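You operate a simulated robot arm through the tools that you are given. There is no shell and no other tool. Be economical: measure what you need, move in short steps, check, and stop when the job is done.

You are at the controls of a simulated robot arm. One attempt, no reset.

## Task
Tip the nuts into the blue bowl and fold them in slowly.
Fine: wooden stirrer, no streaks, batter not knocked flat; cup and stirrer back; the PLAIN bowl stays untouched. Set down upright: orange cup, wooden stirrer.

It is judged by the outcome, as a careful person would: the job done as asked, and still so three seconds after it is handed in. It fails if anything else is knocked over, pushed out of place, dropped, spilled or broken. Flat cloth is picked up by pressing the open fingertips on it (5 to 10 N) and closing them slowly along it; thin cloth reads only 2 to 8 mm in the jaws.

## Robot
A 7-joint arm with a two-finger parallel gripper, fixed in place. Base frame: the origin is at the foot of the arm, x ahead of it, y to its left, z up. Lengths are in m, angles in degrees, forces in N, time in s.
With the tool pointing down near the work surface it reaches from about 0.3 to 0.74 m from the base axis. Its first joint turns from -115.0 to 115.0 degrees. Payload 3.91 kg.
The tool frame sits at the grasp point between the pads (the TCP): z along the fingers, y along the line on which they close. The tips reach 0.03 m beyond it. Largest opening 0.11 m; finger width 0.02, thickness 0.01; the body of the gripper, 0.048 by 0.112 m, starts 0.055 m behind the TCP.
Orientation is that of the tool frame in the base frame, as a unit quaternion [w, x, y, z]. With the fingers straight down and closing along the base's y, the tool's x points along the base's -x, its y along +y and its z along -z.

## Interface
- The arm moves only by the tool step_arm. Its argument "deltas" is a list that holds one entry, the list of rows, each a list of 7 numbers: the turn, a rotation vector about the base's x, y, z in degrees, then the shift along the base's x, y, z in m, then the finger opening in m, from 0 to 0.11. In form: [[[ax, ay, az, x, y, z, grip], ...]]. A call has 1 to 10 rows; each row is the pose to reach, as a shift and turn from the pose commanded when the call began. Rows are played at 5 a second. More than 0.05 m and 8.6 degrees between two rows, or a gripper value outside its range, and nothing of the call is played. Where a pose cannot be reached the arm comes as near as it can. A force on the tool above 40 N (or 10 N above the force at the start of the call, whichever is more), or a blocked arm, ends the call early, and 0.2 s more pass. The fingers move at their own pace (about 0.108 m/s each) and stop on an object; they squeeze with about 28 N. The grip force told is the motor's: it shows also when the fingers shut on nothing. Time passes only in rows, and 0.2 s behind the last, so rows that repeat a pose let the fingers close. The reply holds the time, the measured pose of the TCP, the force on the tool along the base axes, the opening and the grip force, in the units named above and with some noise, with the torque about the TCP (base axes, N m) and any sound that the robot's microphone picked up, and new pictures: "show" is both (left out), scene, wrist or none.
- Cameras (640 x 400 px; columns grow to the right, rows downward): "scene" is fixed at [0.401, 0.4995, 1.5219]; the picture's right is [-0.86, -0.50, 0.00], its down [-0.36, 0.63, -0.69] and it looks along [0.35, -0.60, -0.72] (base axes); focal length 238 px, centre (320, 200). "wrist" rides on the gripper at [0.072, 0.017, -0.103] in the tool frame; the picture's right is [-0.23, 0.97, 0.00], its down [-0.76, -0.18, -0.62] and it looks along [-0.61, -0.14, 0.78] (tool axes); focal length 222 px, centre (320, 200). There is no depth. A picture from a camera that has moved, and an enlarged one, comes with that camera's place and axes in the base frame and with its lens.
- lift_body(by): slides the trunk up (or, below 0, down) by that many m; the arm rides with it, the base frame stays. It gives what a move gives, with no picture.
- enlarge(camera, box): a new picture of the part [left, top, right, bottom] of that camera's present view, enlarged. No time passes.
- job_done(): hands the job in; it is judged then, once.

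Go step by step. Nothing tells you positions but the pictures and the camera data: compare them with the known pose of the tool, close in by small moves and look again before you grip or let go. The budget is 120 turns and 200 pictures, counting those below and the enlarged ones. Unless the task says otherwise, let go and move clear before handing in, and close with one line.

The tools are called after "Call:" by a JSON object that holds its "op" and its "data". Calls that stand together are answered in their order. step_arm: Moves the arm, as the interface text tells. Its arguments: {"type":"object","properties":{"deltas":{"type":"array"},"show":{"type":"string","enum":["both","scene","wrist","none"]}},"required":["deltas"]} The other tools are called the same way: lift_body (by) slides the trunk up or down; enlarge (camera, box) takes an enlarged picture of a part of a camera's view; job_done () hands the job in.

At the start:

```text
time: 0.0
eef_pos: [0.4811, 0.0452, 1.299]
tool_rot: [0.001, 0.0, 1.0, 0.0]
wrist_force: [-0.4, 0.2, -0.7]
moment: [-0.03, 0.01, 0.0]
gripper_width: 0.1098
grip_force: 0.1
trunk travel left (down, up): [-0.875, 0.115]
```

scene: 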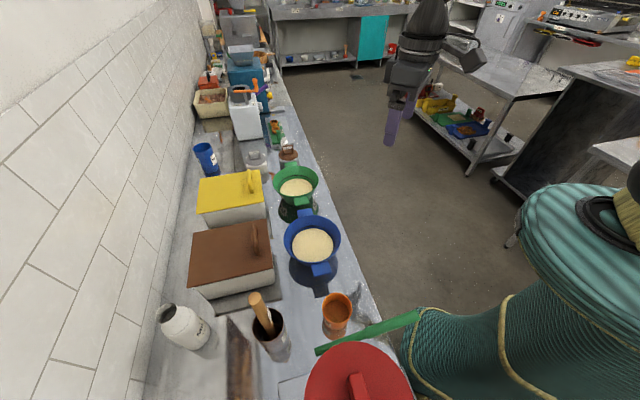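
wrist: 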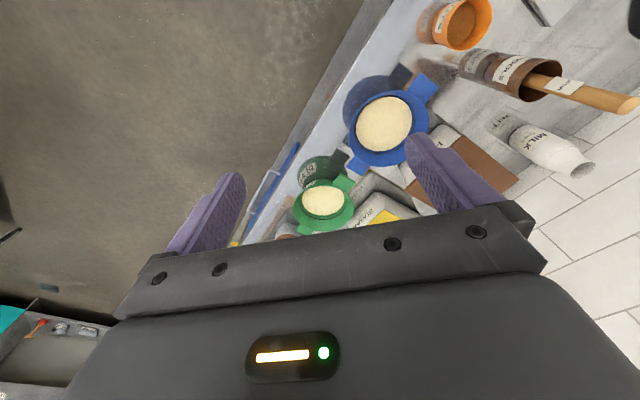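

I see two bowls with batter (blue, near; green, further), an orange cup (presumably the nuts), a crock with a wooden stirrer, and others. I'll look closer before moving.

Call:
{"op": "enlarge", "data": {"camera": "scene", "box": [140, 240, 440, 400]}}

Call:
{"op": "enlarge", "data": {"camera": "scene", "box": [180, 110, 380, 310]}}

Call:
{"op": "enlarge", "data": {"camera": "wrist", "box": [280, 0, 640, 240]}}

```text
2.13 times, centred on (290, 320) of scene
camera zoom: at [0.401, 0.4995, 1.5219], right [-0.86, -0.5, 0.0], down [-0.36, 0.63, -0.69], along [0.35, -0.6, -0.72], focal length 507 px, centre (384, -56)
```

zoom: 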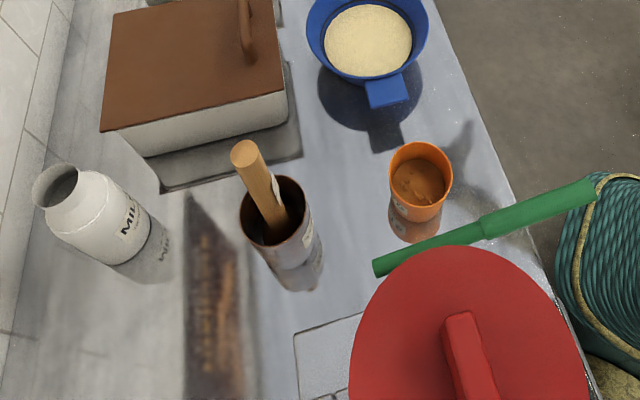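

```text
2.00 times, centred on (280, 210) of scene
camera zoom: at [0.401, 0.4995, 1.5219], right [-0.86, -0.5, 0.0], down [-0.36, 0.63, -0.69], along [0.35, -0.6, -0.72], focal length 476 px, centre (400, 180)
```

zoom: 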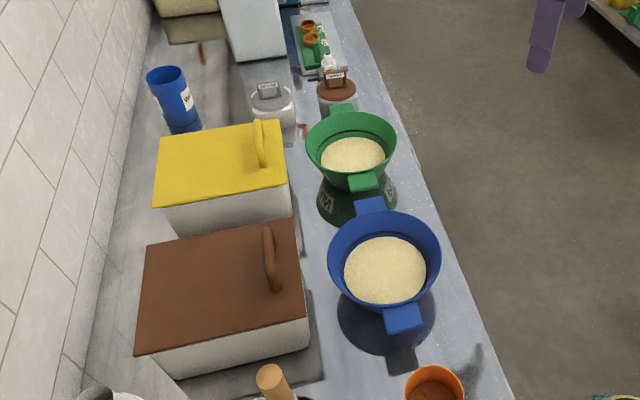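

```text
1.67 times, centred on (460, 120) of wrist
camera zoom: at [0.4084, 0.0612, 1.4042], right [0.23, 0.97, 0.0], down [0.76, -0.18, 0.62], along [0.61, -0.14, -0.78], focal length 370 px, centre (87, 333)
```

zoom: 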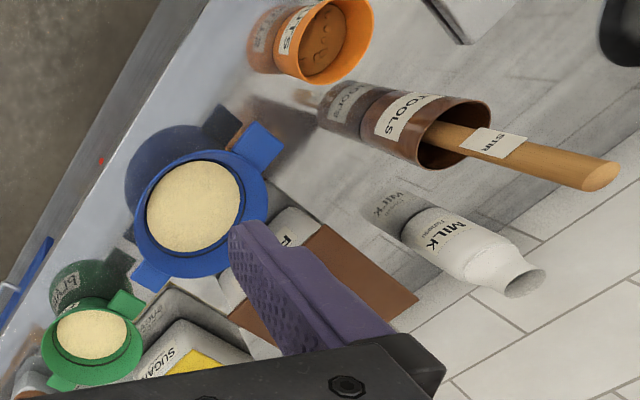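

Blue bowl's rim is at about (0.62, 0.16, 0.93), the orange NUTS cup's rim at (0.47, 0.30, 0.94), and the TOOLS crock with the stirrer at (0.57, 0.42). The counter is near z 0.84. The green bowl is the PLAIN one. I'll swing the wrist camera over the cup side to see what's around it.

Call:
{"op": "step_arm", "data": {"deltas": [[[0, 0, 0, -0.02, 0.04, 0, 0.11], [0, 0, 0, -0.04, 0.08, 0, 0.11], [0, 0, 0, -0.06, 0.12, 0, 0.11], [0, 0, 0, -0.08, 0.16, 0, 0.11], [0, 0, 0, -0.1, 0.2, 0, 0.11], [0, 0, 0, -0.1, 0.2, 0, 0.11]]]}}

```text
time: 1.4
eef_pos: [0.3801, 0.2444, 1.2993]
tool_rot: [0.0, 0.0, 1.0, 0.0]
wrist_force: [-1.5, 0.4, 0.4]
moment: [0.01, 0.02, 0.01]
gripper_width: 0.1102
grip_force: 0.0
trunk travel left (down, up): [-0.875, 0.115]
camera wrist: at [0.3077, 0.26, 1.402], right [0.23, 0.97, 0.0], down [0.76, -0.18, 0.62], along [0.61, -0.14, -0.78], focal length 222 px, centre (320, 200)
```

scene: 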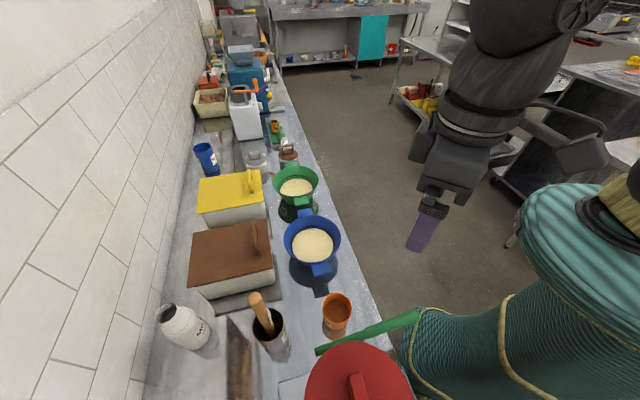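
wrist: 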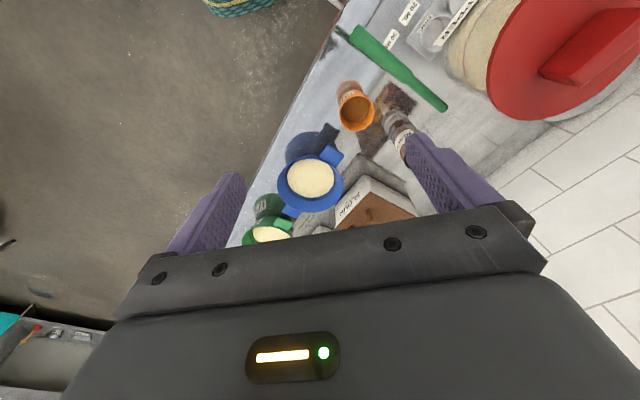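

The green spatula lies across the counter edge near the cup. I'll zoom in to get its height and the clearance.

Call:
{"op": "enlarge", "data": {"camera": "wrist", "box": [260, 0, 500, 160]}}

```text
2.50 times, centred on (380, 80) of wrist
camera zoom: at [0.3077, 0.26, 1.402], right [0.23, 0.97, 0.0], down [0.76, -0.18, 0.62], along [0.61, -0.14, -0.78], focal length 555 px, centre (170, 500)
```

zoom: 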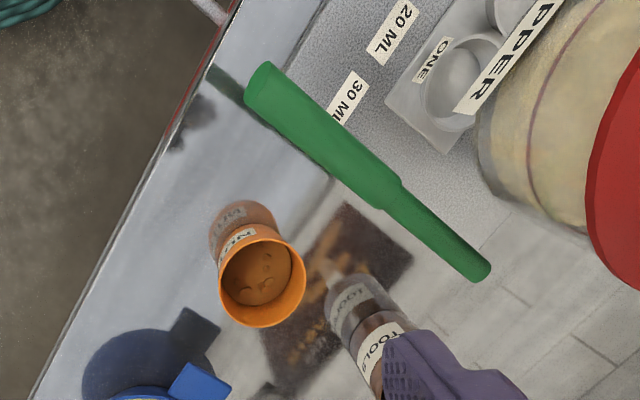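

The green object (about 0.18 m long) triangulates to z 1.05–1.09, from (0.33, 0.30) to (0.45, 0.42), so it appears raised and I'll keep clear of it. I'll now pitch the gripper forward for a slanted grip on the cup and look again.

Call:
{"op": "step_arm", "data": {"deltas": [[[0, -7.5, 0, 0.01, 0, 0, 0.11], [0, -15, 0, 0.02, 0, 0, 0.11], [0, -22.5, 0, 0.03, 0, 0, 0.11], [0, -30, 0, 0.04, 0, 0, 0.11], [0, -37.5, 0, 0.05, -0.01, 0, 0.11], [0, -45, 0, 0.06, -0.02, 0, 0.11], [0, -52.5, 0, 0.065, -0.03, 0, 0.11], [0, -60, 0, 0.07, -0.04, 0, 0.11], [0, -60, 0, 0.07, -0.04, 0, 0.11]]], "show": "both"}}

```text
time: 3.4
eef_pos: [0.4514, 0.2047, 1.301]
tool_rot: [0.5, 0.001, 0.866, -0.001]
wrist_force: [-0.5, -0.5, 0.6]
moment: [0.01, 0.03, 0.01]
gripper_width: 0.1096
grip_force: 0.1
trunk travel left (down, up): [-0.875, 0.115]
camera wrist: at [0.3246, 0.2212, 1.2898], right [0.11, 0.97, 0.2], down [-0.16, -0.18, 0.97], along [0.98, -0.14, 0.14], focal length 222 px, centre (320, 200)
```

scene: 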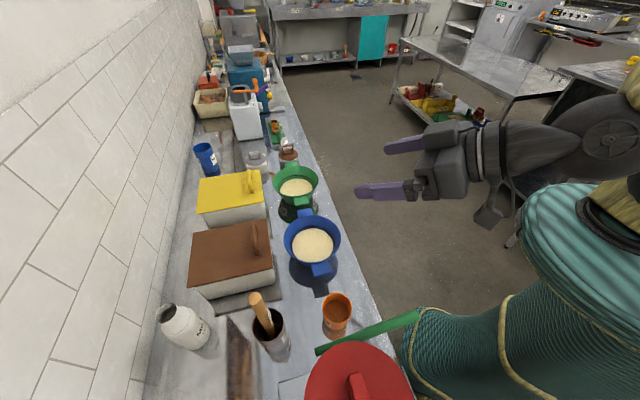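
wrist: 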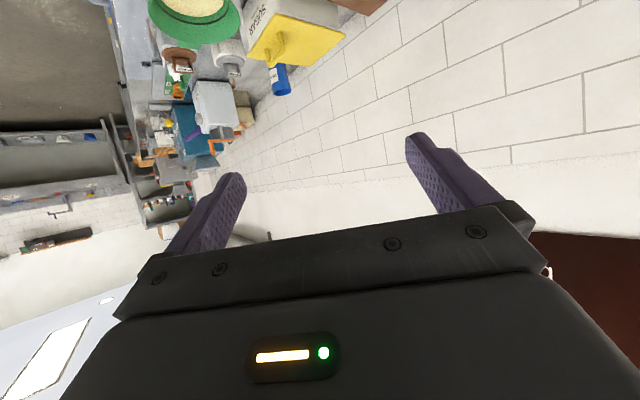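

Pitch went well. Now I'll yaw to face the counter squarely.

Call:
{"op": "step_arm", "data": {"deltas": [[[0, 0, 8, 0, 0, -0.02, 0.11], [0, 0, 16, 0.0, 0.0, -0.04, 0.11], [0, 0, 24, 0.0, 0.0, -0.06, 0.11], [0, 0, 32, 0.0, 0, -0.08, 0.11], [0, 0, 40, 0.0, 0, -0.1, 0.11], [0, 0, 40, 0.0, 0, -0.1, 0.11]]], "show": "both"}}

```text
time: 4.8
eef_pos: [0.3884, 0.3169, 1.2094]
tool_rot: [0.474, -0.276, 0.822, 0.153]
wrist_force: [0.0, 0.2, 0.1]
moment: [0.03, -0.02, 0.0]
gripper_width: 0.11
grip_force: 0.1
out of reach, approached as far as the arm can: row 3, 4, 5, 6
trunk travel left (down, up): [-0.875, 0.115]
camera wrist: at [0.2768, 0.2531, 1.1981], right [-0.49, 0.85, 0.19], down [-0.02, -0.23, 0.97], along [0.87, 0.48, 0.13], focal length 222 px, centre (320, 200)
```

scene: 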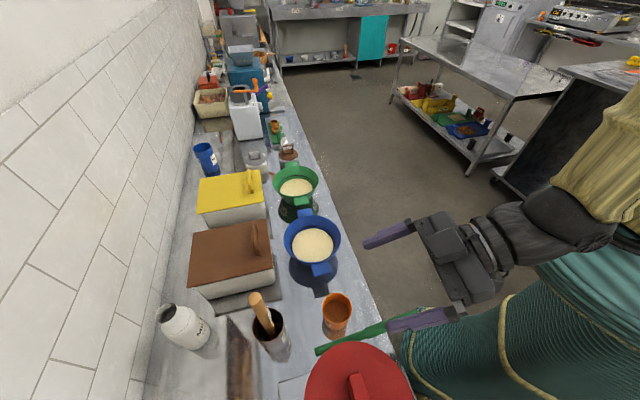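
wrist: 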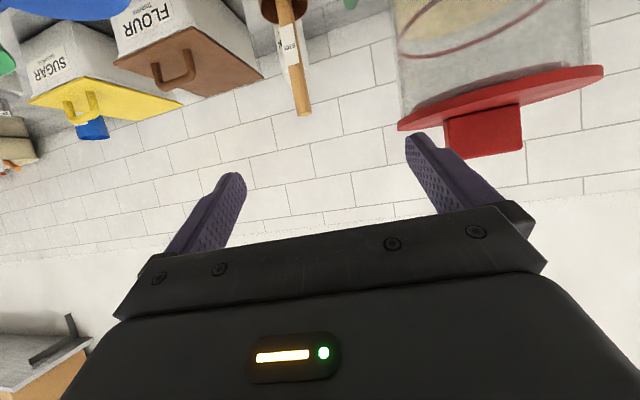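

The wrist got too close to the trunk in that pose. I'll move the tool outward to be over the cup, still at a safe height.

Call:
{"op": "step_arm", "data": {"deltas": [[[0, 0, 0, 0.0, 0.05, 0.03, 0.11], [0, 0, 0, 0.02, 0.08, 0.03, 0.11], [0, 0, 0, 0.03, 0.1, 0.03, 0.11], [0, 0, 0, 0.03, 0.1, 0.03, 0.11]]], "show": "both"}}

```text
refused: row 1 steps farther than a row can; nothing moved
```

Call:
{"op": "step_arm", "data": {"deltas": [[[0, 0, 0, 0.0, 0.035, 0.01, 0.11], [0, 0, 0, 0.02, 0.07, 0.03, 0.11], [0, 0, 0, 0.03, 0.1, 0.03, 0.11], [0, 0, 0, 0.03, 0.1, 0.03, 0.11]]], "show": "both"}}

```text
time: 5.8
eef_pos: [0.4248, 0.4146, 1.2387]
tool_rot: [0.475, -0.274, 0.822, 0.153]
wrist_force: [4.9, -7.8, 9.5]
moment: [0.41, 0.28, 0.03]
gripper_width: 0.105
grip_force: 0.0
trunk travel left (down, up): [-0.875, 0.115]
camera wrist: at [0.3129, 0.3516, 1.2276], right [-0.49, 0.85, 0.19], down [-0.03, -0.23, 0.97], along [0.87, 0.47, 0.13], focal length 222 px, centre (320, 200)
```

scene: 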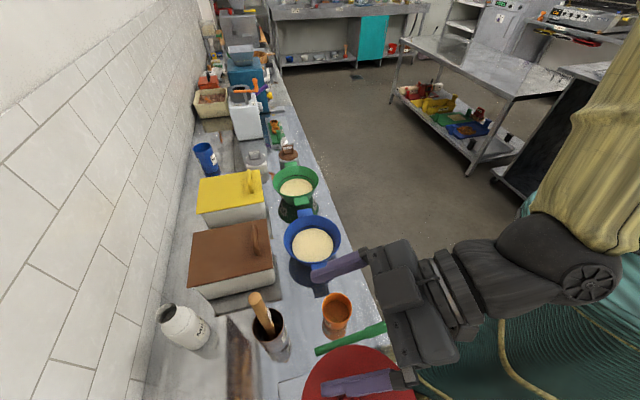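
wrist: 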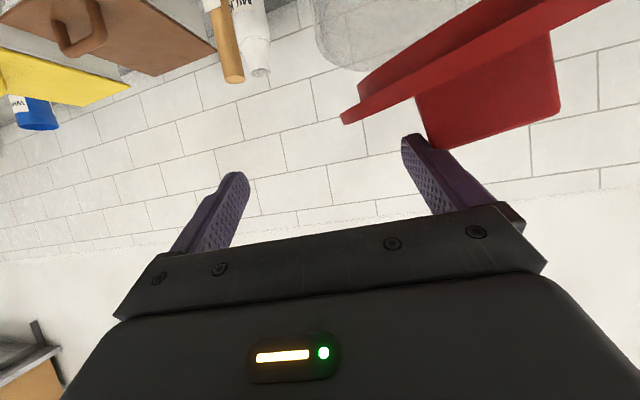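

The left finger has touched the red lid, because the shift was counted from the reached pose and went too far left. I'll back straight out along the path I came.

Call:
{"op": "step_arm", "data": {"deltas": [[[0, 0, 0, -0.005, -0.015, 0.01, 0.11], [0, 0, 0, -0.01, -0.04, 0.02, 0.11], [0, 0, 0, -0.0, -0.08, 0.03, 0.11], [0, 0, 0, 0.01, -0.11, 0.03, 0.11], [0, 0, 0, 0.03, -0.14, 0.03, 0.11]]], "show": "both"}}

Call:
{"op": "enlarge", "data": {"camera": "scene", "box": [220, 260, 460, 400]}}

```text
time: 7.0
eef_pos: [0.454, 0.2748, 1.2675]
tool_rot: [0.474, -0.275, 0.822, 0.153]
wrist_force: [0.3, -1.1, -0.2]
moment: [0.03, 0.0, 0.02]
gripper_width: 0.1101
grip_force: 0.0
trunk travel left (down, up): [-0.875, 0.115]
camera wrist: at [0.3415, 0.212, 1.2564], right [-0.49, 0.85, 0.19], down [-0.02, -0.23, 0.97], along [0.87, 0.47, 0.13], focal length 222 px, centre (320, 200)
```

scene: 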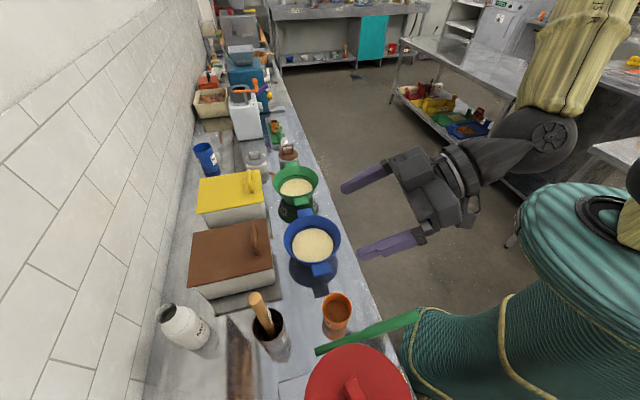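
wrist: 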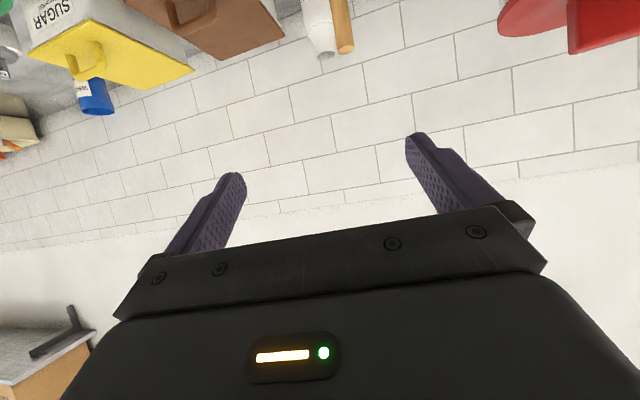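

```text
2.67 times, centred on (340, 330) of scene
camera zoom: at [0.401, 0.4995, 1.5219], right [-0.86, -0.5, 0.0], down [-0.36, 0.63, -0.69], along [0.35, -0.6, -0.72], focal length 634 px, centre (267, -147)
```

zoom: 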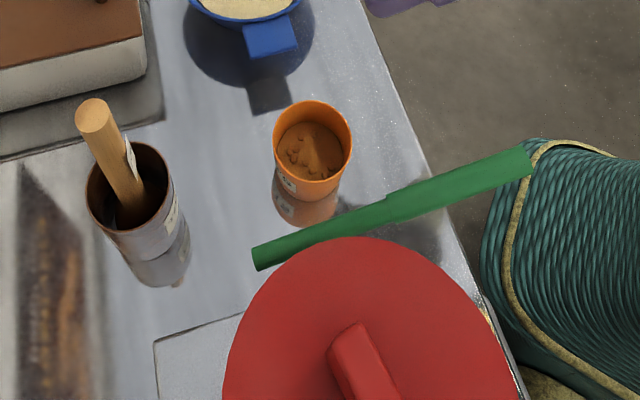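

I'll compare the red lid with the same crop as at the start.

Call:
{"op": "enlarge", "data": {"camera": "scene", "box": [140, 240, 440, 400]}}

```text
2.13 times, centred on (290, 320) of scene
camera zoom: at [0.401, 0.4995, 1.5219], right [-0.86, -0.5, 0.0], down [-0.36, 0.63, -0.69], along [0.35, -0.6, -0.72], focal length 507 px, centre (384, -56)
```

zoom: 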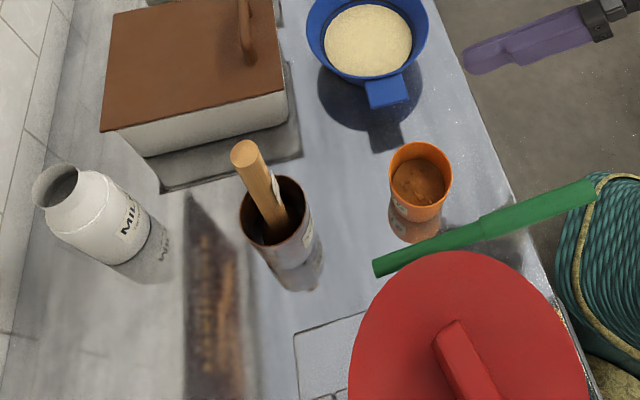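

The lid has shifted only a few millimetres and the jar stands. From here on I'll keep well away from it. Next I'll yaw a little more so the hand clears the green rod, centre over the cup, and narrow the fingers a bit.

Call:
{"op": "step_arm", "data": {"deltas": [[[0, 0, 6.5, 0.004, 0.01, 0, 0.1], [0, 0, 13, 0.009, 0.02, 0, 0.095], [0, 0, 13, 0.009, 0.02, 0, 0.095], [0, 0, 13, 0.009, 0.02, 0, 0.095]]], "show": "both"}}

```text
time: 8.0
eef_pos: [0.4616, 0.2978, 1.2681]
tool_rot: [0.453, -0.368, 0.785, 0.206]
wrist_force: [-0.6, 0.0, 0.2]
moment: [0.04, -0.02, -0.03]
gripper_width: 0.0948
grip_force: 0.0
trunk travel left (down, up): [-0.875, 0.115]
camera wrist: at [0.3663, 0.2104, 1.2567], right [-0.67, 0.72, 0.19], down [0.03, -0.23, 0.97], along [0.74, 0.66, 0.13], focal length 222 px, centre (320, 200)
```

scene: 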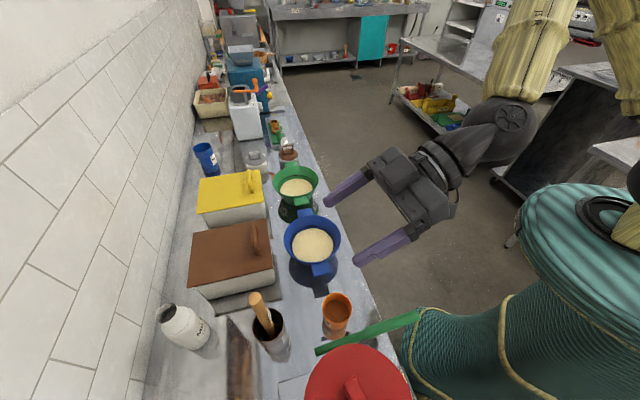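
wrist: 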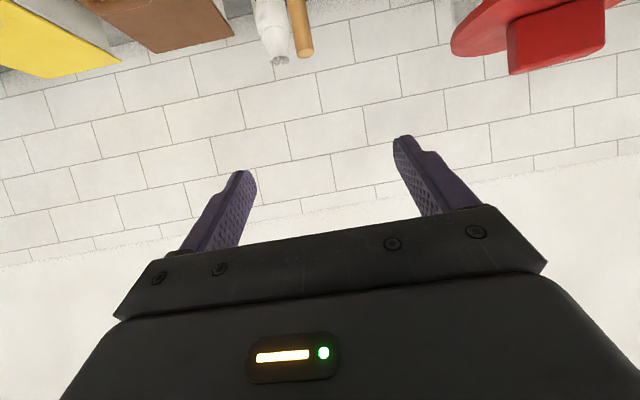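

Centred above the cup. I'll lower the trunk in stages and look.

Call:
{"op": "lift_body", "data": {"by": -0.13}}

Call:
{"op": "step_arm", "data": {"deltas": [[[0, 0, 0, 0, 0, 0, 0.095]]], "show": "both"}}

```text
time: 9.6
eef_pos: [0.46, 0.2976, 1.1374]
tool_rot: [0.453, -0.368, 0.786, 0.205]
wrist_force: [-0.1, -0.8, 0.8]
moment: [-0.04, 0.0, 0.0]
gripper_width: 0.0949
grip_force: 0.0
trunk travel left (down, up): [-0.745, 0.245]
```

```text
time: 10.0
eef_pos: [0.4617, 0.2971, 1.1371]
tool_rot: [0.454, -0.368, 0.786, 0.206]
wrist_force: [1.0, 0.3, 0.0]
moment: [-0.01, 0.0, 0.02]
gripper_width: 0.0952
grip_force: 0.1
trunk travel left (down, up): [-0.745, 0.245]
camera wrist: at [0.366, 0.2103, 1.1267], right [-0.67, 0.72, 0.19], down [0.03, -0.23, 0.97], along [0.74, 0.66, 0.13], focal length 222 px, centre (320, 200)
```

scene: 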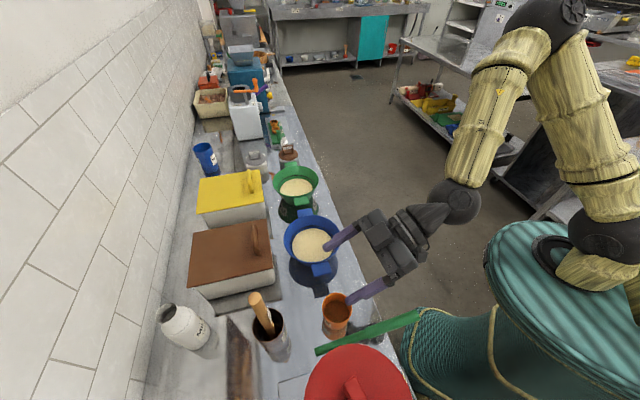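
wrist: 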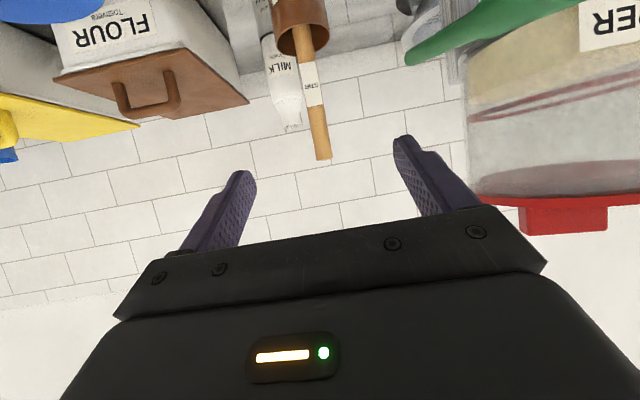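

Call:
{"op": "enlarge", "data": {"camera": "wrist", "box": [340, 0, 640, 200]}}

```text
2.00 times, centred on (490, 100) of wrist
camera zoom: at [0.366, 0.2103, 1.1267], right [-0.67, 0.72, 0.19], down [0.03, -0.23, 0.97], along [0.74, 0.66, 0.13], focal length 444 px, centre (-20, 400)
```

zoom: 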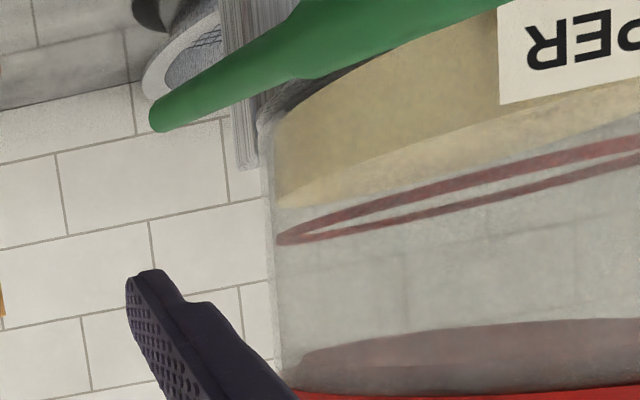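

The rod tip is confirmed at (0.453, 0.421, 1.047), and lateral clearance is about 2 cm. I'll lower further.

Call:
{"op": "lift_body", "data": {"by": -0.09}}

Call:
{"op": "step_arm", "data": {"deltas": [[[0, 0, 0, 0, 0, 0, 0.095]]], "show": "both"}}

Call:
{"op": "enlarge", "data": {"camera": "scene", "box": [260, 220, 440, 360]}}

```text
time: 11.2
eef_pos: [0.4606, 0.2962, 1.047]
tool_rot: [0.454, -0.367, 0.786, 0.205]
wrist_force: [-0.5, 0.7, -0.5]
moment: [-0.02, 0.03, -0.02]
gripper_width: 0.095
grip_force: 0.1
trunk travel left (down, up): [-0.655, 0.335]
```

```text
time: 11.6
eef_pos: [0.4598, 0.2973, 1.047]
tool_rot: [0.453, -0.367, 0.786, 0.205]
wrist_force: [0.6, -0.5, 0.5]
moment: [-0.01, -0.01, -0.02]
gripper_width: 0.0953
grip_force: 0.0
trunk travel left (down, up): [-0.655, 0.335]
camera wrist: at [0.366, 0.2103, 1.0367], right [-0.67, 0.72, 0.19], down [0.03, -0.23, 0.97], along [0.74, 0.66, 0.13], focal length 222 px, centre (320, 200)
```

scene: 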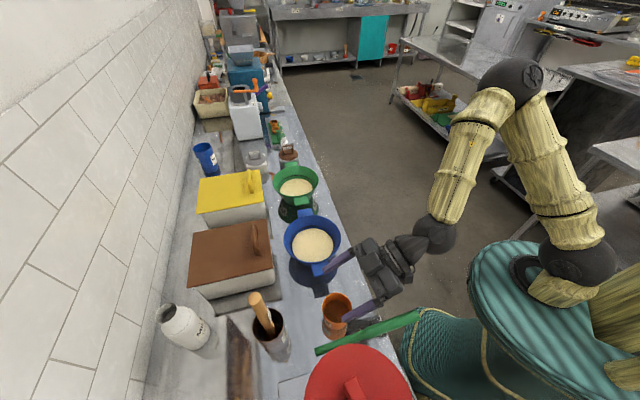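
wrist: 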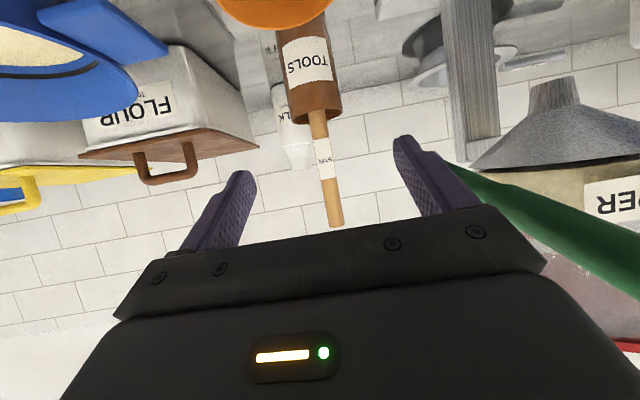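

```text
2.86 times, centred on (350, 290) of scene
camera zoom: at [0.401, 0.4995, 1.5219], right [-0.86, -0.5, 0.0], down [-0.36, 0.63, -0.69], along [0.35, -0.6, -0.72], focal length 679 px, centre (234, -57)
```

zoom: 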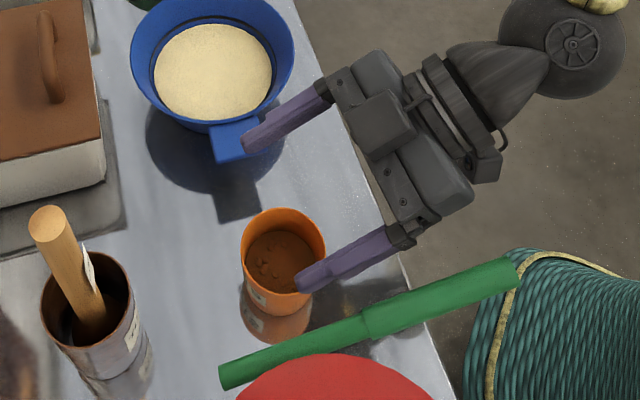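

Fingers straddle the cup line and clear the blue bowl's handle by about 5 cm. I'll go down more.

Call:
{"op": "lift_body", "data": {"by": -0.08}}

Call:
{"op": "step_arm", "data": {"deltas": [[[0, 0, 0, 0, 0, 0, 0.095]]], "show": "wrist"}}

Call:
{"op": "enlarge", "data": {"camera": "scene", "box": [260, 220, 440, 360]}}

```text
time: 12.8
eef_pos: [0.4606, 0.297, 0.9678]
tool_rot: [0.454, -0.367, 0.785, 0.206]
wrist_force: [-0.7, -0.2, -0.5]
moment: [-0.03, 0.02, 0.04]
gripper_width: 0.0949
grip_force: 0.0
trunk travel left (down, up): [-0.575, 0.415]
```

```text
time: 13.2
eef_pos: [0.4607, 0.2969, 0.9663]
tool_rot: [0.453, -0.368, 0.786, 0.206]
wrist_force: [-0.8, -0.4, -0.6]
moment: [-0.01, 0.0, 0.03]
gripper_width: 0.0951
grip_force: 0.1
trunk travel left (down, up): [-0.575, 0.415]
camera wrist: at [0.366, 0.2103, 0.9567], right [-0.67, 0.72, 0.19], down [0.03, -0.23, 0.97], along [0.74, 0.66, 0.13], focal length 222 px, centre (320, 200)
```

wrist: 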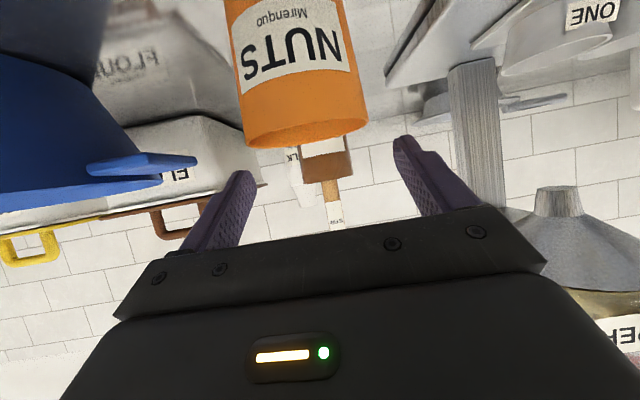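

```text
2.86 times, centred on (350, 290) of scene
camera zoom: at [0.401, 0.4995, 1.5219], right [-0.86, -0.5, 0.0], down [-0.36, 0.63, -0.69], along [0.35, -0.6, -0.72], focal length 679 px, centre (234, -57)
```

zoom: 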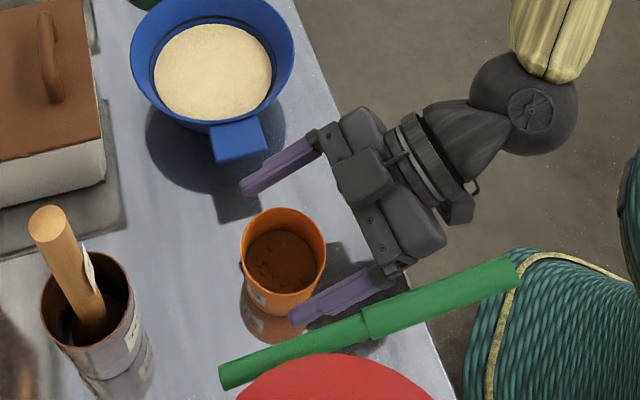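

The cup sits centred between the fingers, and its predicted rim position matches the picture. I'll lower the last 5.5 cm and close slowly.

Call:
{"op": "lift_body", "data": {"by": -0.055}}

Call:
{"op": "step_arm", "data": {"deltas": [[[0, 0, 0, 0, 0, 0, 0.095]]], "show": "both"}}

```text
time: 14.2
eef_pos: [0.4607, 0.2983, 0.9124]
tool_rot: [0.453, -0.367, 0.786, 0.206]
wrist_force: [-0.1, 0.0, -0.7]
moment: [-0.01, 0.0, -0.01]
gripper_width: 0.0952
grip_force: 0.2
trunk travel left (down, up): [-0.52, 0.47]
```

```text
time: 14.6
eef_pos: [0.4604, 0.2973, 0.9122]
tool_rot: [0.453, -0.367, 0.786, 0.206]
wrist_force: [0.3, -0.8, 0.4]
moment: [-0.02, 0.0, -0.01]
gripper_width: 0.0952
grip_force: 0.0
trunk travel left (down, up): [-0.52, 0.47]
camera wrist: at [0.366, 0.2103, 0.9017], right [-0.67, 0.72, 0.19], down [0.03, -0.23, 0.97], along [0.74, 0.66, 0.13], focal length 222 px, centre (320, 200)
```

scene: 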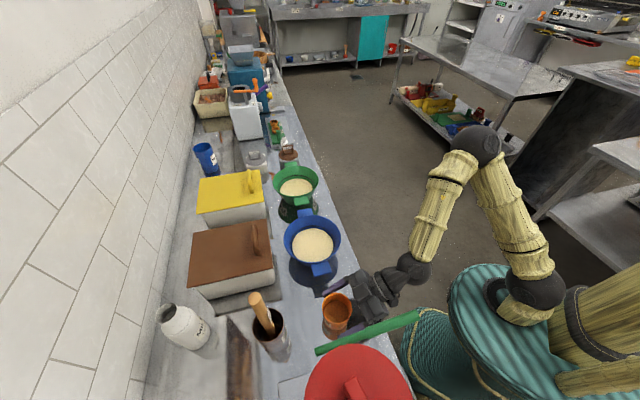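
wrist: 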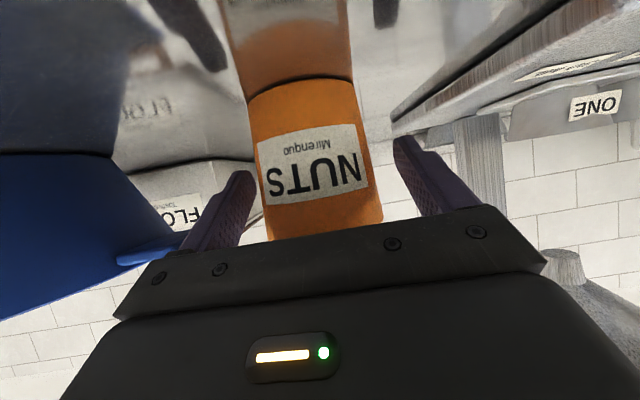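

The cup stands on the counter between the pads. I'll close slowly.

Call:
{"op": "step_arm", "data": {"deltas": [[[0, 0, 0, 0, 0, 0, 0.085], [0, 0, 0, 0, 0, 0, 0.078], [0, 0, 0, 0, 0, 0, 0.073], [0, 0, 0, 0, 0, 0, 0.068], [0, 0, 0, 0, 0, 0, 0.062], [0, 0, 0, 0, 0, 0, 0.055], [0, 0, 0, 0, 0, 0, 0.05], [0, 0, 0, 0, 0, 0, 0.05]]], "show": "wrist"}}

```text
time: 16.4
eef_pos: [0.4609, 0.2969, 0.9125]
tool_rot: [0.454, -0.368, 0.785, 0.206]
wrist_force: [-0.2, -0.1, 0.5]
moment: [0.04, 0.01, -0.01]
gripper_width: 0.0682
grip_force: 28.1
trunk travel left (down, up): [-0.52, 0.47]
camera wrist: at [0.366, 0.2103, 0.9017], right [-0.67, 0.72, 0.19], down [0.03, -0.23, 0.97], along [0.74, 0.66, 0.13], focal length 222 px, centre (320, 200)
```

wrist: 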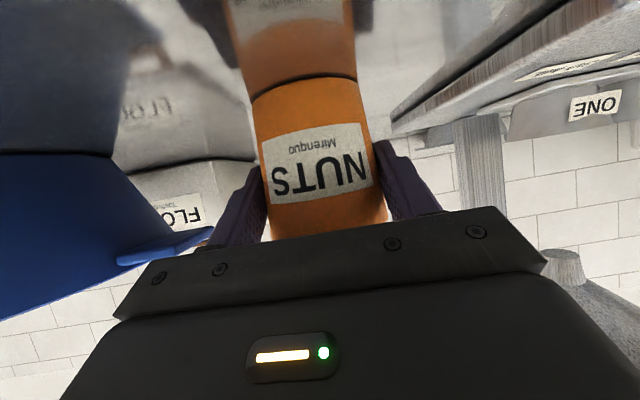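

Cup is held (0.068 m). I'll lift with the trunk and check that it hangs level.

Call:
{"op": "lift_body", "data": {"by": 0.15}}

Call:
{"op": "step_arm", "data": {"deltas": [[[0, 0, 0, 0.02, -0.016, 0, 0.05], [0, 0, 0, 0.04, -0.033, 0, 0.05], [0, 0, 0, 0.06, -0.05, 0, 0.05], [0, 0, 0, 0.08, -0.067, 0, 0.05], [0, 0, 0, 0.1, -0.084, 0, 0.05], [0, 0, 0, 0.12, -0.1, 0, 0.05], [0, 0, 0, 0.14, -0.12, 0, 0.05], [0, 0, 0, 0.158, -0.135, 0, 0.05], [0, 0, 0, 0.17, -0.145, 0, 0.05], [0, 0, 0, 0.17, -0.145, 0, 0.05]]], "show": "both"}}

```text
time: 18.1
eef_pos: [0.4603, 0.297, 1.061]
tool_rot: [0.454, -0.367, 0.786, 0.205]
wrist_force: [-0.4, -0.5, -0.7]
moment: [0.0, 0.03, 0.0]
gripper_width: 0.0684
grip_force: 28.4
trunk travel left (down, up): [-0.67, 0.32]
```

```text
time: 20.3
eef_pos: [0.6319, 0.1508, 1.0611]
tool_rot: [0.453, -0.368, 0.786, 0.205]
wrist_force: [0.0, -0.1, -1.3]
moment: [0.0, 0.05, 0.0]
gripper_width: 0.0681
grip_force: 27.6
trunk travel left (down, up): [-0.67, 0.32]
camera wrist: at [0.5362, 0.0636, 1.0505], right [-0.67, 0.72, 0.19], down [0.03, -0.23, 0.97], along [0.74, 0.66, 0.13], focal length 222 px, centre (320, 200)
```

scene: 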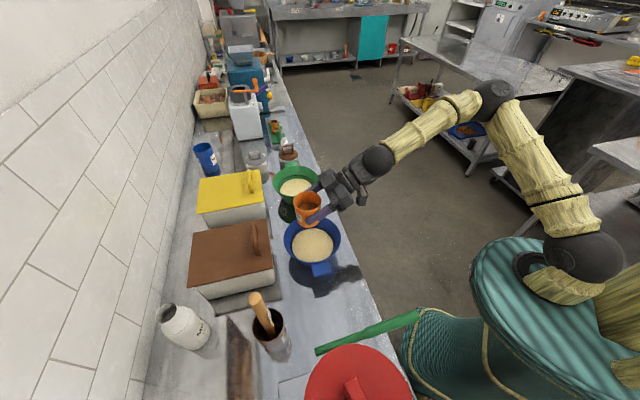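
wrist: 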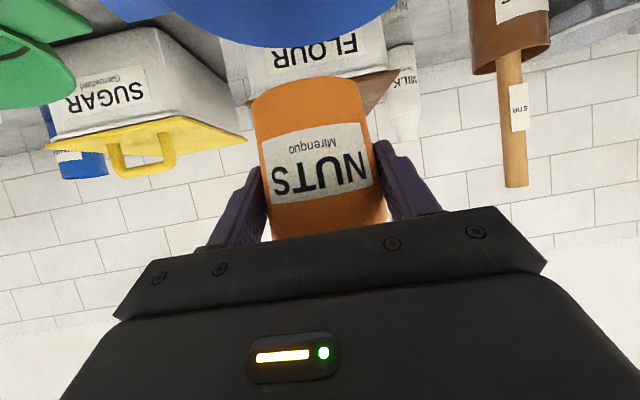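

Cup is level and just right of the bowl's centre line. I'll roll it left (away from the plain bowl), first to 48°, and check reach.

Call:
{"op": "step_arm", "data": {"deltas": [[[-5.1, -6.1, 0, 0, 0, 0, 0.05], [-10.2, -12.2, 0, 0, 0, 0, 0.05], [-15.4, -18.4, 0, 0, 0, 0, 0.05], [-20.6, -24.5, 0, 0, 0, 0, 0.05], [-25.7, -30.6, 0, 0, 0, 0, 0.05], [-30.9, -36.8, 0, 0, 0, 0, 0.05], [-30.9, -36.8, 0, 0, 0, 0, 0.05]]], "show": "both"}}

Call:
{"op": "enlarge", "data": {"camera": "scene", "box": [240, 140, 420, 300]}}

```text
time: 21.9
eef_pos: [0.6295, 0.1512, 1.0618]
tool_rot: [0.564, -0.518, 0.63, -0.134]
wrist_force: [0.4, -0.7, -1.1]
moment: [0.01, 0.02, 0.01]
gripper_width: 0.0679
grip_force: 28.2
trunk travel left (down, up): [-0.67, 0.32]
camera wrist: at [0.5464, 0.0562, 1.0421], right [-0.53, 0.6, -0.6], down [-0.57, 0.28, 0.77], along [0.63, 0.75, 0.2], focal length 222 px, centre (320, 200)
```

scene: 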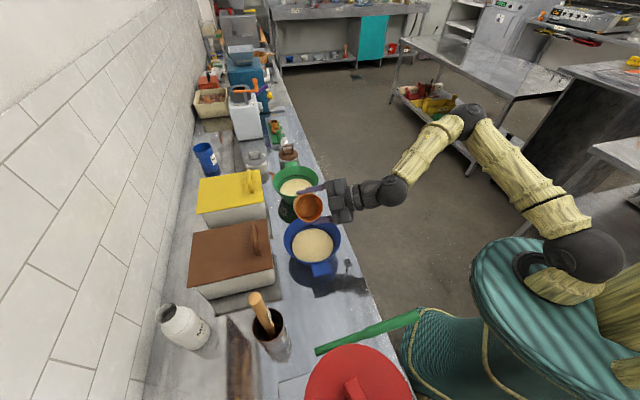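
wrist: 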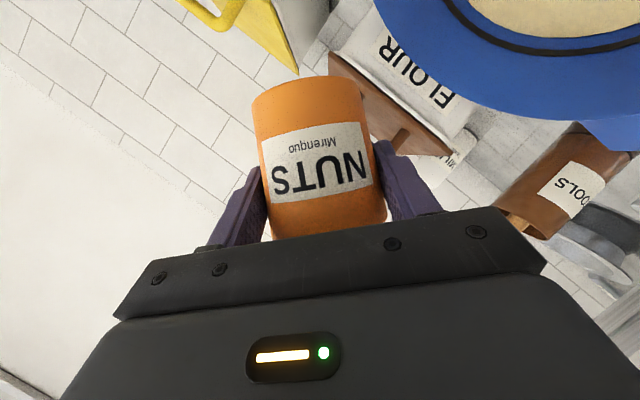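

```text
2.50 times, centred on (330, 220) of scene
camera zoom: at [0.401, 0.4995, 1.5219], right [-0.86, -0.5, 0.0], down [-0.36, 0.63, -0.69], along [0.35, -0.6, -0.72], focal length 594 px, centre (295, 150)
```

zoom: 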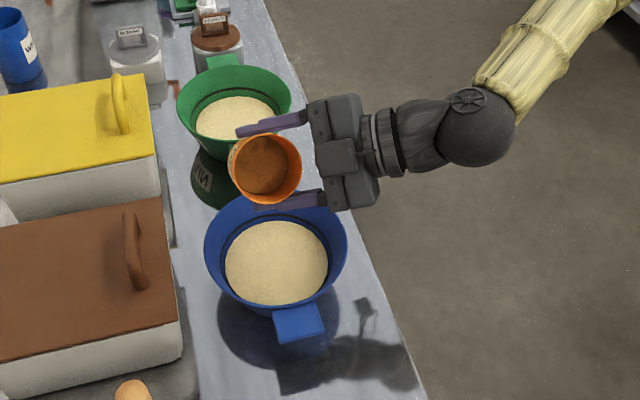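

The lip sits about 3 cm left of the bowl's centre, well inside the rim. I'll continue the roll slowly to pour, sinking slightly.

Call:
{"op": "step_arm", "data": {"deltas": [[[-2.6, -3.1, 0, 0, 0, -0.003, 0.05], [-5.1, -6.1, 0, 0, 0, -0.006, 0.05], [-7.7, -9.2, 0, 0, 0, -0.009, 0.05], [-10.3, -12.3, 0, 0, 0, -0.012, 0.05], [-12.9, -15.3, 0, 0, 0, -0.015, 0.05], [-15.4, -18.4, 0, 0, 0, -0.018, 0.05], [-18.0, -21.4, 0, 0, 0, -0.018, 0.05], [-20.6, -24.5, 0, 0, 0, -0.018, 0.05], [-20.6, -24.5, 0, 0, 0, -0.018, 0.05]]], "show": "both"}}

Call:
{"op": "enlarge", "data": {"camera": "scene", "box": [240, 140, 420, 300]}}

```text
time: 23.9
eef_pos: [0.6288, 0.1608, 1.0511]
tool_rot: [0.595, -0.559, 0.525, -0.239]
wrist_force: [0.3, 0.1, -0.4]
moment: [-0.01, 0.02, -0.01]
gripper_width: 0.0682
grip_force: 28.0
out of reach, approached as far as the arm can: row 5, 6, 7, 8, 9
trunk travel left (down, up): [-0.67, 0.32]
camera wrist: at [0.5547, 0.0566, 1.0283], right [-0.37, 0.45, -0.81], down [-0.76, 0.36, 0.55], along [0.54, 0.82, 0.21], focal length 222 px, centre (320, 200)
```

scene: 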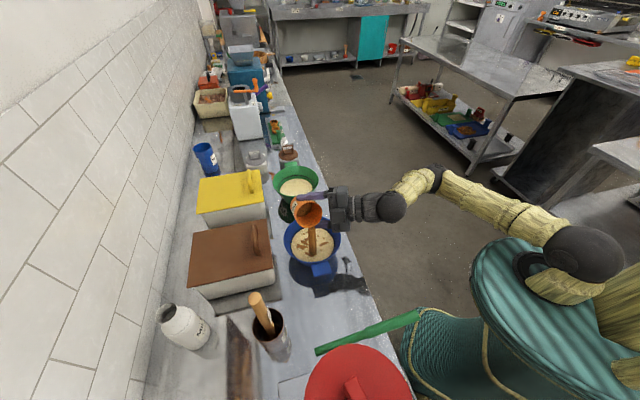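
wrist: 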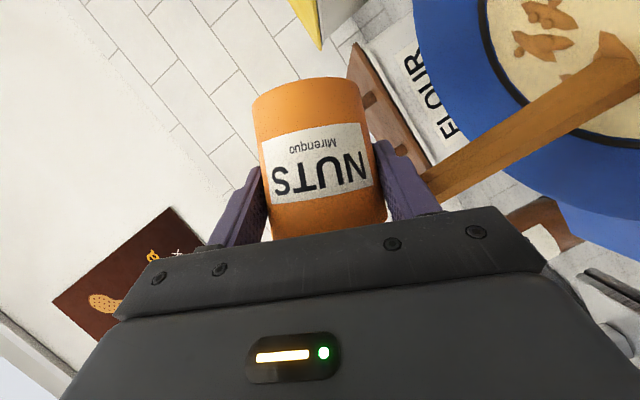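

```text
2.50 times, centred on (330, 220) of scene
camera zoom: at [0.401, 0.4995, 1.5219], right [-0.86, -0.5, 0.0], down [-0.36, 0.63, -0.69], along [0.35, -0.6, -0.72], focal length 594 px, centre (295, 150)
```

zoom: 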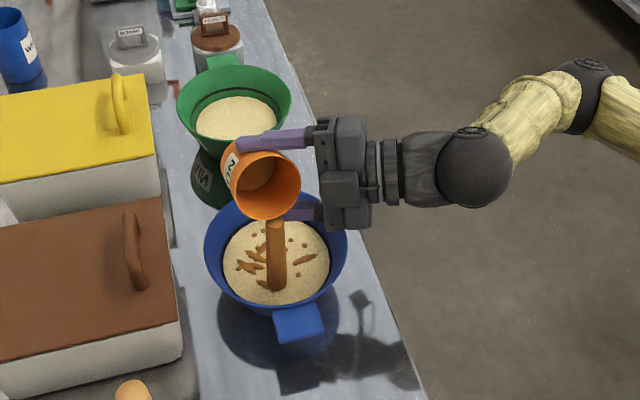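

Nuts are flowing into the blue bowl, but the arm has reached its limit at about 66° tilt. I'll hold and let it flow.

Call:
{"op": "step_arm", "data": {"deltas": [[[0, 0, 0, 0, 0, 0, 0.05], [0, 0, 0, 0, 0, 0, 0.05], [0, 0, 0, 0, 0, 0, 0.05], [0, 0, 0, 0, 0, 0, 0.05], [0, 0, 0, 0, 0, 0, 0.05]]], "show": "none"}}

Call:
{"op": "enlarge", "data": {"camera": "scene", "box": [240, 140, 420, 300]}}

```text
time: 25.1
eef_pos: [0.628, 0.1602, 1.0515]
tool_rot: [0.596, -0.558, 0.526, -0.239]
wrist_force: [-0.7, -0.3, 0.1]
moment: [-0.01, 0.04, 0.01]
gripper_width: 0.068
grip_force: 28.0
trunk travel left (down, up): [-0.67, 0.32]
```

```text
2.50 times, centred on (330, 220) of scene
camera zoom: at [0.401, 0.4995, 1.5219], right [-0.86, -0.5, 0.0], down [-0.36, 0.63, -0.69], along [0.35, -0.6, -0.72], focal length 594 px, centre (295, 150)
```

zoom: 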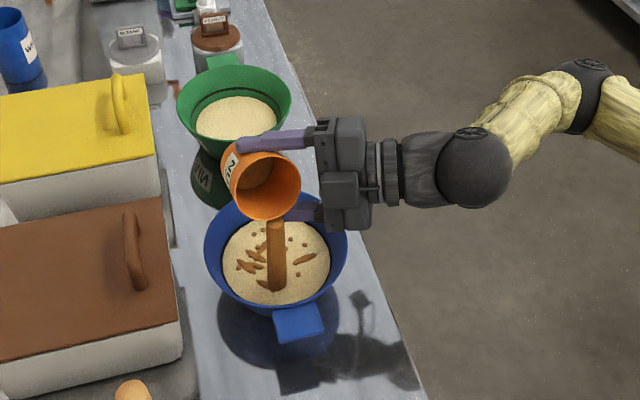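

Still flowing. To empty it fully I'll roll on about the tool's own axis, as the last joint should have room.

Call:
{"op": "step_arm", "data": {"deltas": [[[-3.6, -1.65, 0.7, 0, 0, 0, 0.05], [-7.15, -3.3, 1.4, 0, 0, 0, 0.05], [-10.7, -5.0, 2.1, 0, 0, 0, 0.05], [-14.3, -6.6, 2.8, 0, 0, 0, 0.05], [-17.9, -8.3, 3.5, 0, 0, 0, 0.05], [-21.4, -9.9, 4.2, 0, 0, 0, 0.05], [-21.4, -9.9, 4.2, 0, 0, 0, 0.05]]], "show": "none"}}

Call:
{"op": "enlarge", "data": {"camera": "scene", "box": [240, 140, 420, 300]}}

```text
time: 26.7
eef_pos: [0.6276, 0.1593, 1.0495]
tool_rot: [-0.533, 0.655, -0.398, 0.358]
wrist_force: [0.0, -0.1, -1.4]
moment: [-0.01, 0.0, 0.01]
gripper_width: 0.068
grip_force: 28.2
trunk travel left (down, up): [-0.67, 0.32]
```

```text
2.50 times, centred on (330, 220) of scene
camera zoom: at [0.401, 0.4995, 1.5219], right [-0.86, -0.5, 0.0], down [-0.36, 0.63, -0.69], along [0.35, -0.6, -0.72], focal length 594 px, centre (295, 150)
```

zoom: 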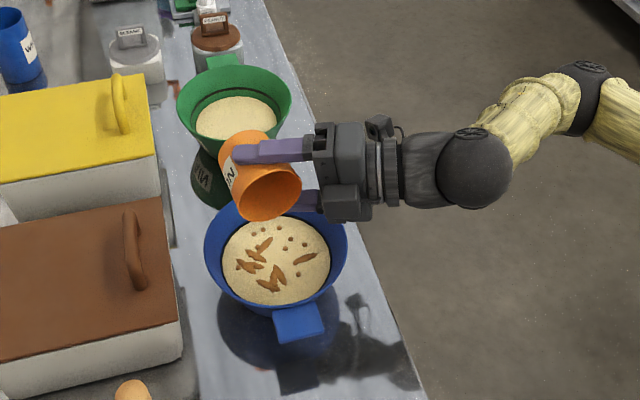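

That worked and the stream has stopped. I'll roll further to make sure the cup is empty.

Call:
{"op": "step_arm", "data": {"deltas": [[[-4.5, -2.0, 0.9, 0, 0, 0, 0.05], [-8.9, -4.1, 1.75, 0, 0, 0, 0.05], [-13.4, -6.2, 2.6, 0, 0, 0, 0.05], [-17.9, -8.3, 3.5, 0, 0, 0, 0.05], [-22.3, -10.3, 4.4, 0, 0, 0, 0.05], [-26.8, -12.4, 5.3, 0, 0, 0, 0.05], [-26.8, -12.4, 5.3, 0, 0, 0, 0.05], [-26.8, -12.4, 5.3, 0, 0, 0, 0.05], [-26.8, -12.4, 5.3, 0, 0, 0, 0.05]]], "show": "wrist"}}

Call:
{"op": "enlarge", "data": {"camera": "scene", "box": [240, 140, 420, 300]}}

```text
time: 28.7
eef_pos: [0.6271, 0.1595, 1.0504]
tool_rot: [-0.422, 0.737, -0.215, 0.483]
wrist_force: [0.5, 0.5, 0.4]
moment: [0.03, 0.0, 0.01]
gripper_width: 0.0678
grip_force: 27.9
trunk travel left (down, up): [-0.67, 0.32]
camera wrist: at [0.5684, 0.0538, 1.0928], right [-0.01, -0.37, -0.93], down [-0.91, 0.39, -0.15], along [0.42, 0.84, -0.34], focal length 222 px, centre (320, 200)
```

wrist: 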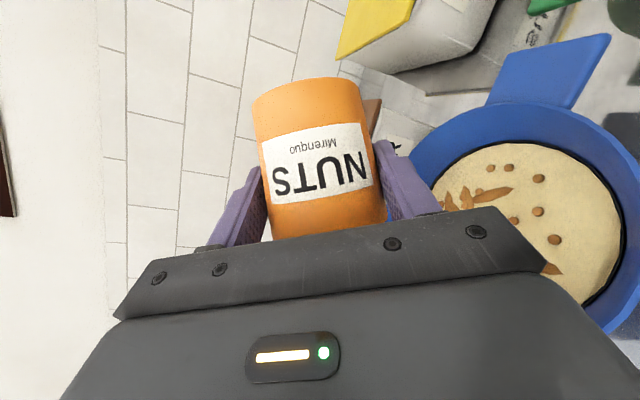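

```text
2.50 times, centred on (330, 220) of scene
camera zoom: at [0.401, 0.4995, 1.5219], right [-0.86, -0.5, 0.0], down [-0.36, 0.63, -0.69], along [0.35, -0.6, -0.72], focal length 594 px, centre (295, 150)
```

zoom: 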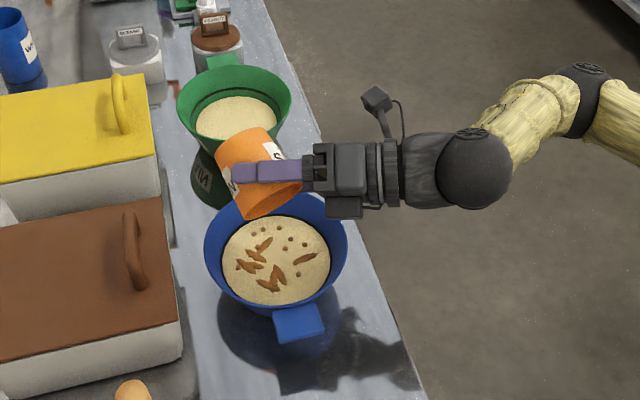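

Cup is empty and the nuts lie on the batter. I'll roll back upright over the bowl in the reverse order.

Call:
{"op": "step_arm", "data": {"deltas": [[[6.9, 3.2, -1.36, 0, 0, 0, 0.05], [13.8, 6.4, -2.7, 0, 0, 0, 0.05], [20.7, 9.6, -4.1, 0, 0, 0, 0.05], [27.5, 12.7, -5.4, 0, 0, 0, 0.05], [34.4, 15.9, -6.8, 0, 0, 0, 0.05], [41.3, 19.1, -8.1, 0, 0, 0, 0.05], [48.2, 22.3, -9.5, 0, 0, 0, 0.05], [48.2, 22.3, -9.5, 0, 0, 0, 0.05]]], "show": "none"}}

Call:
{"op": "step_arm", "data": {"deltas": [[[5.0, 6.5, -0.2, 0.0005, -0.001, 0.001, 0.05], [10.0, 13.0, -0.4, 0.001, -0.002, 0.002, 0.05], [14.9, 19.5, -0.6, 0.0015, -0.003, 0.004, 0.05], [19.9, 26.0, -0.8, 0.002, -0.004, 0.005, 0.05], [24.9, 32.6, -1.0, 0.0025, -0.006, 0.006, 0.05], [29.8, 39.1, -1.3, 0.003, -0.007, 0.008, 0.05], [34.8, 45.6, -1.5, 0.004, -0.008, 0.009, 0.05], [39.8, 52.1, -1.7, 0.004, -0.009, 0.01, 0.05], [39.8, 52.1, -1.7, 0.004, -0.009, 0.01, 0.05]]], "show": "both"}}

```text
time: 30.5
eef_pos: [0.6285, 0.1594, 1.0489]
tool_rot: [0.596, -0.558, 0.526, -0.239]
wrist_force: [0.9, 1.0, -0.7]
moment: [-0.03, 0.04, 0.02]
gripper_width: 0.0677
grip_force: 27.6
trunk travel left (down, up): [-0.67, 0.32]
```

```text
time: 32.5
eef_pos: [0.6328, 0.1497, 1.0605]
tool_rot: [0.454, -0.369, 0.785, 0.205]
wrist_force: [-0.1, -0.6, 0.9]
moment: [0.01, -0.01, -0.03]
gripper_width: 0.0681
grip_force: 28.2
trunk travel left (down, up): [-0.67, 0.32]
camera wrist: at [0.5376, 0.0638, 1.0494], right [-0.67, 0.72, 0.18], down [0.03, -0.22, 0.97], along [0.74, 0.66, 0.13], focal length 222 px, centre (320, 200)
```

scene: 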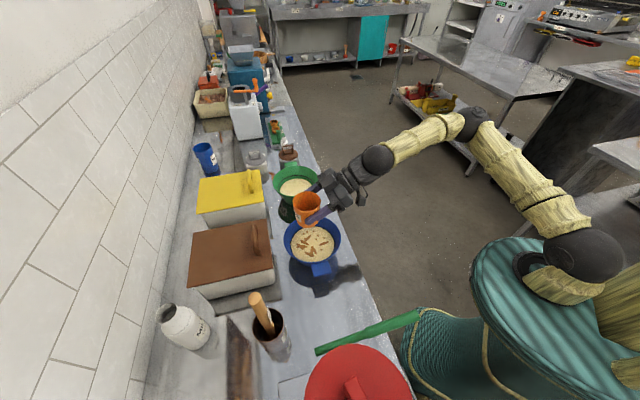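
wrist: 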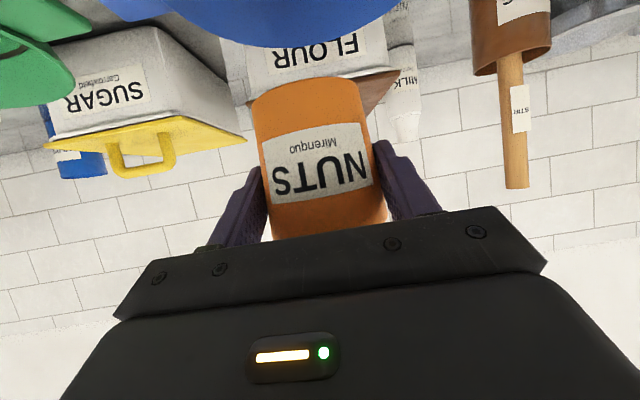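

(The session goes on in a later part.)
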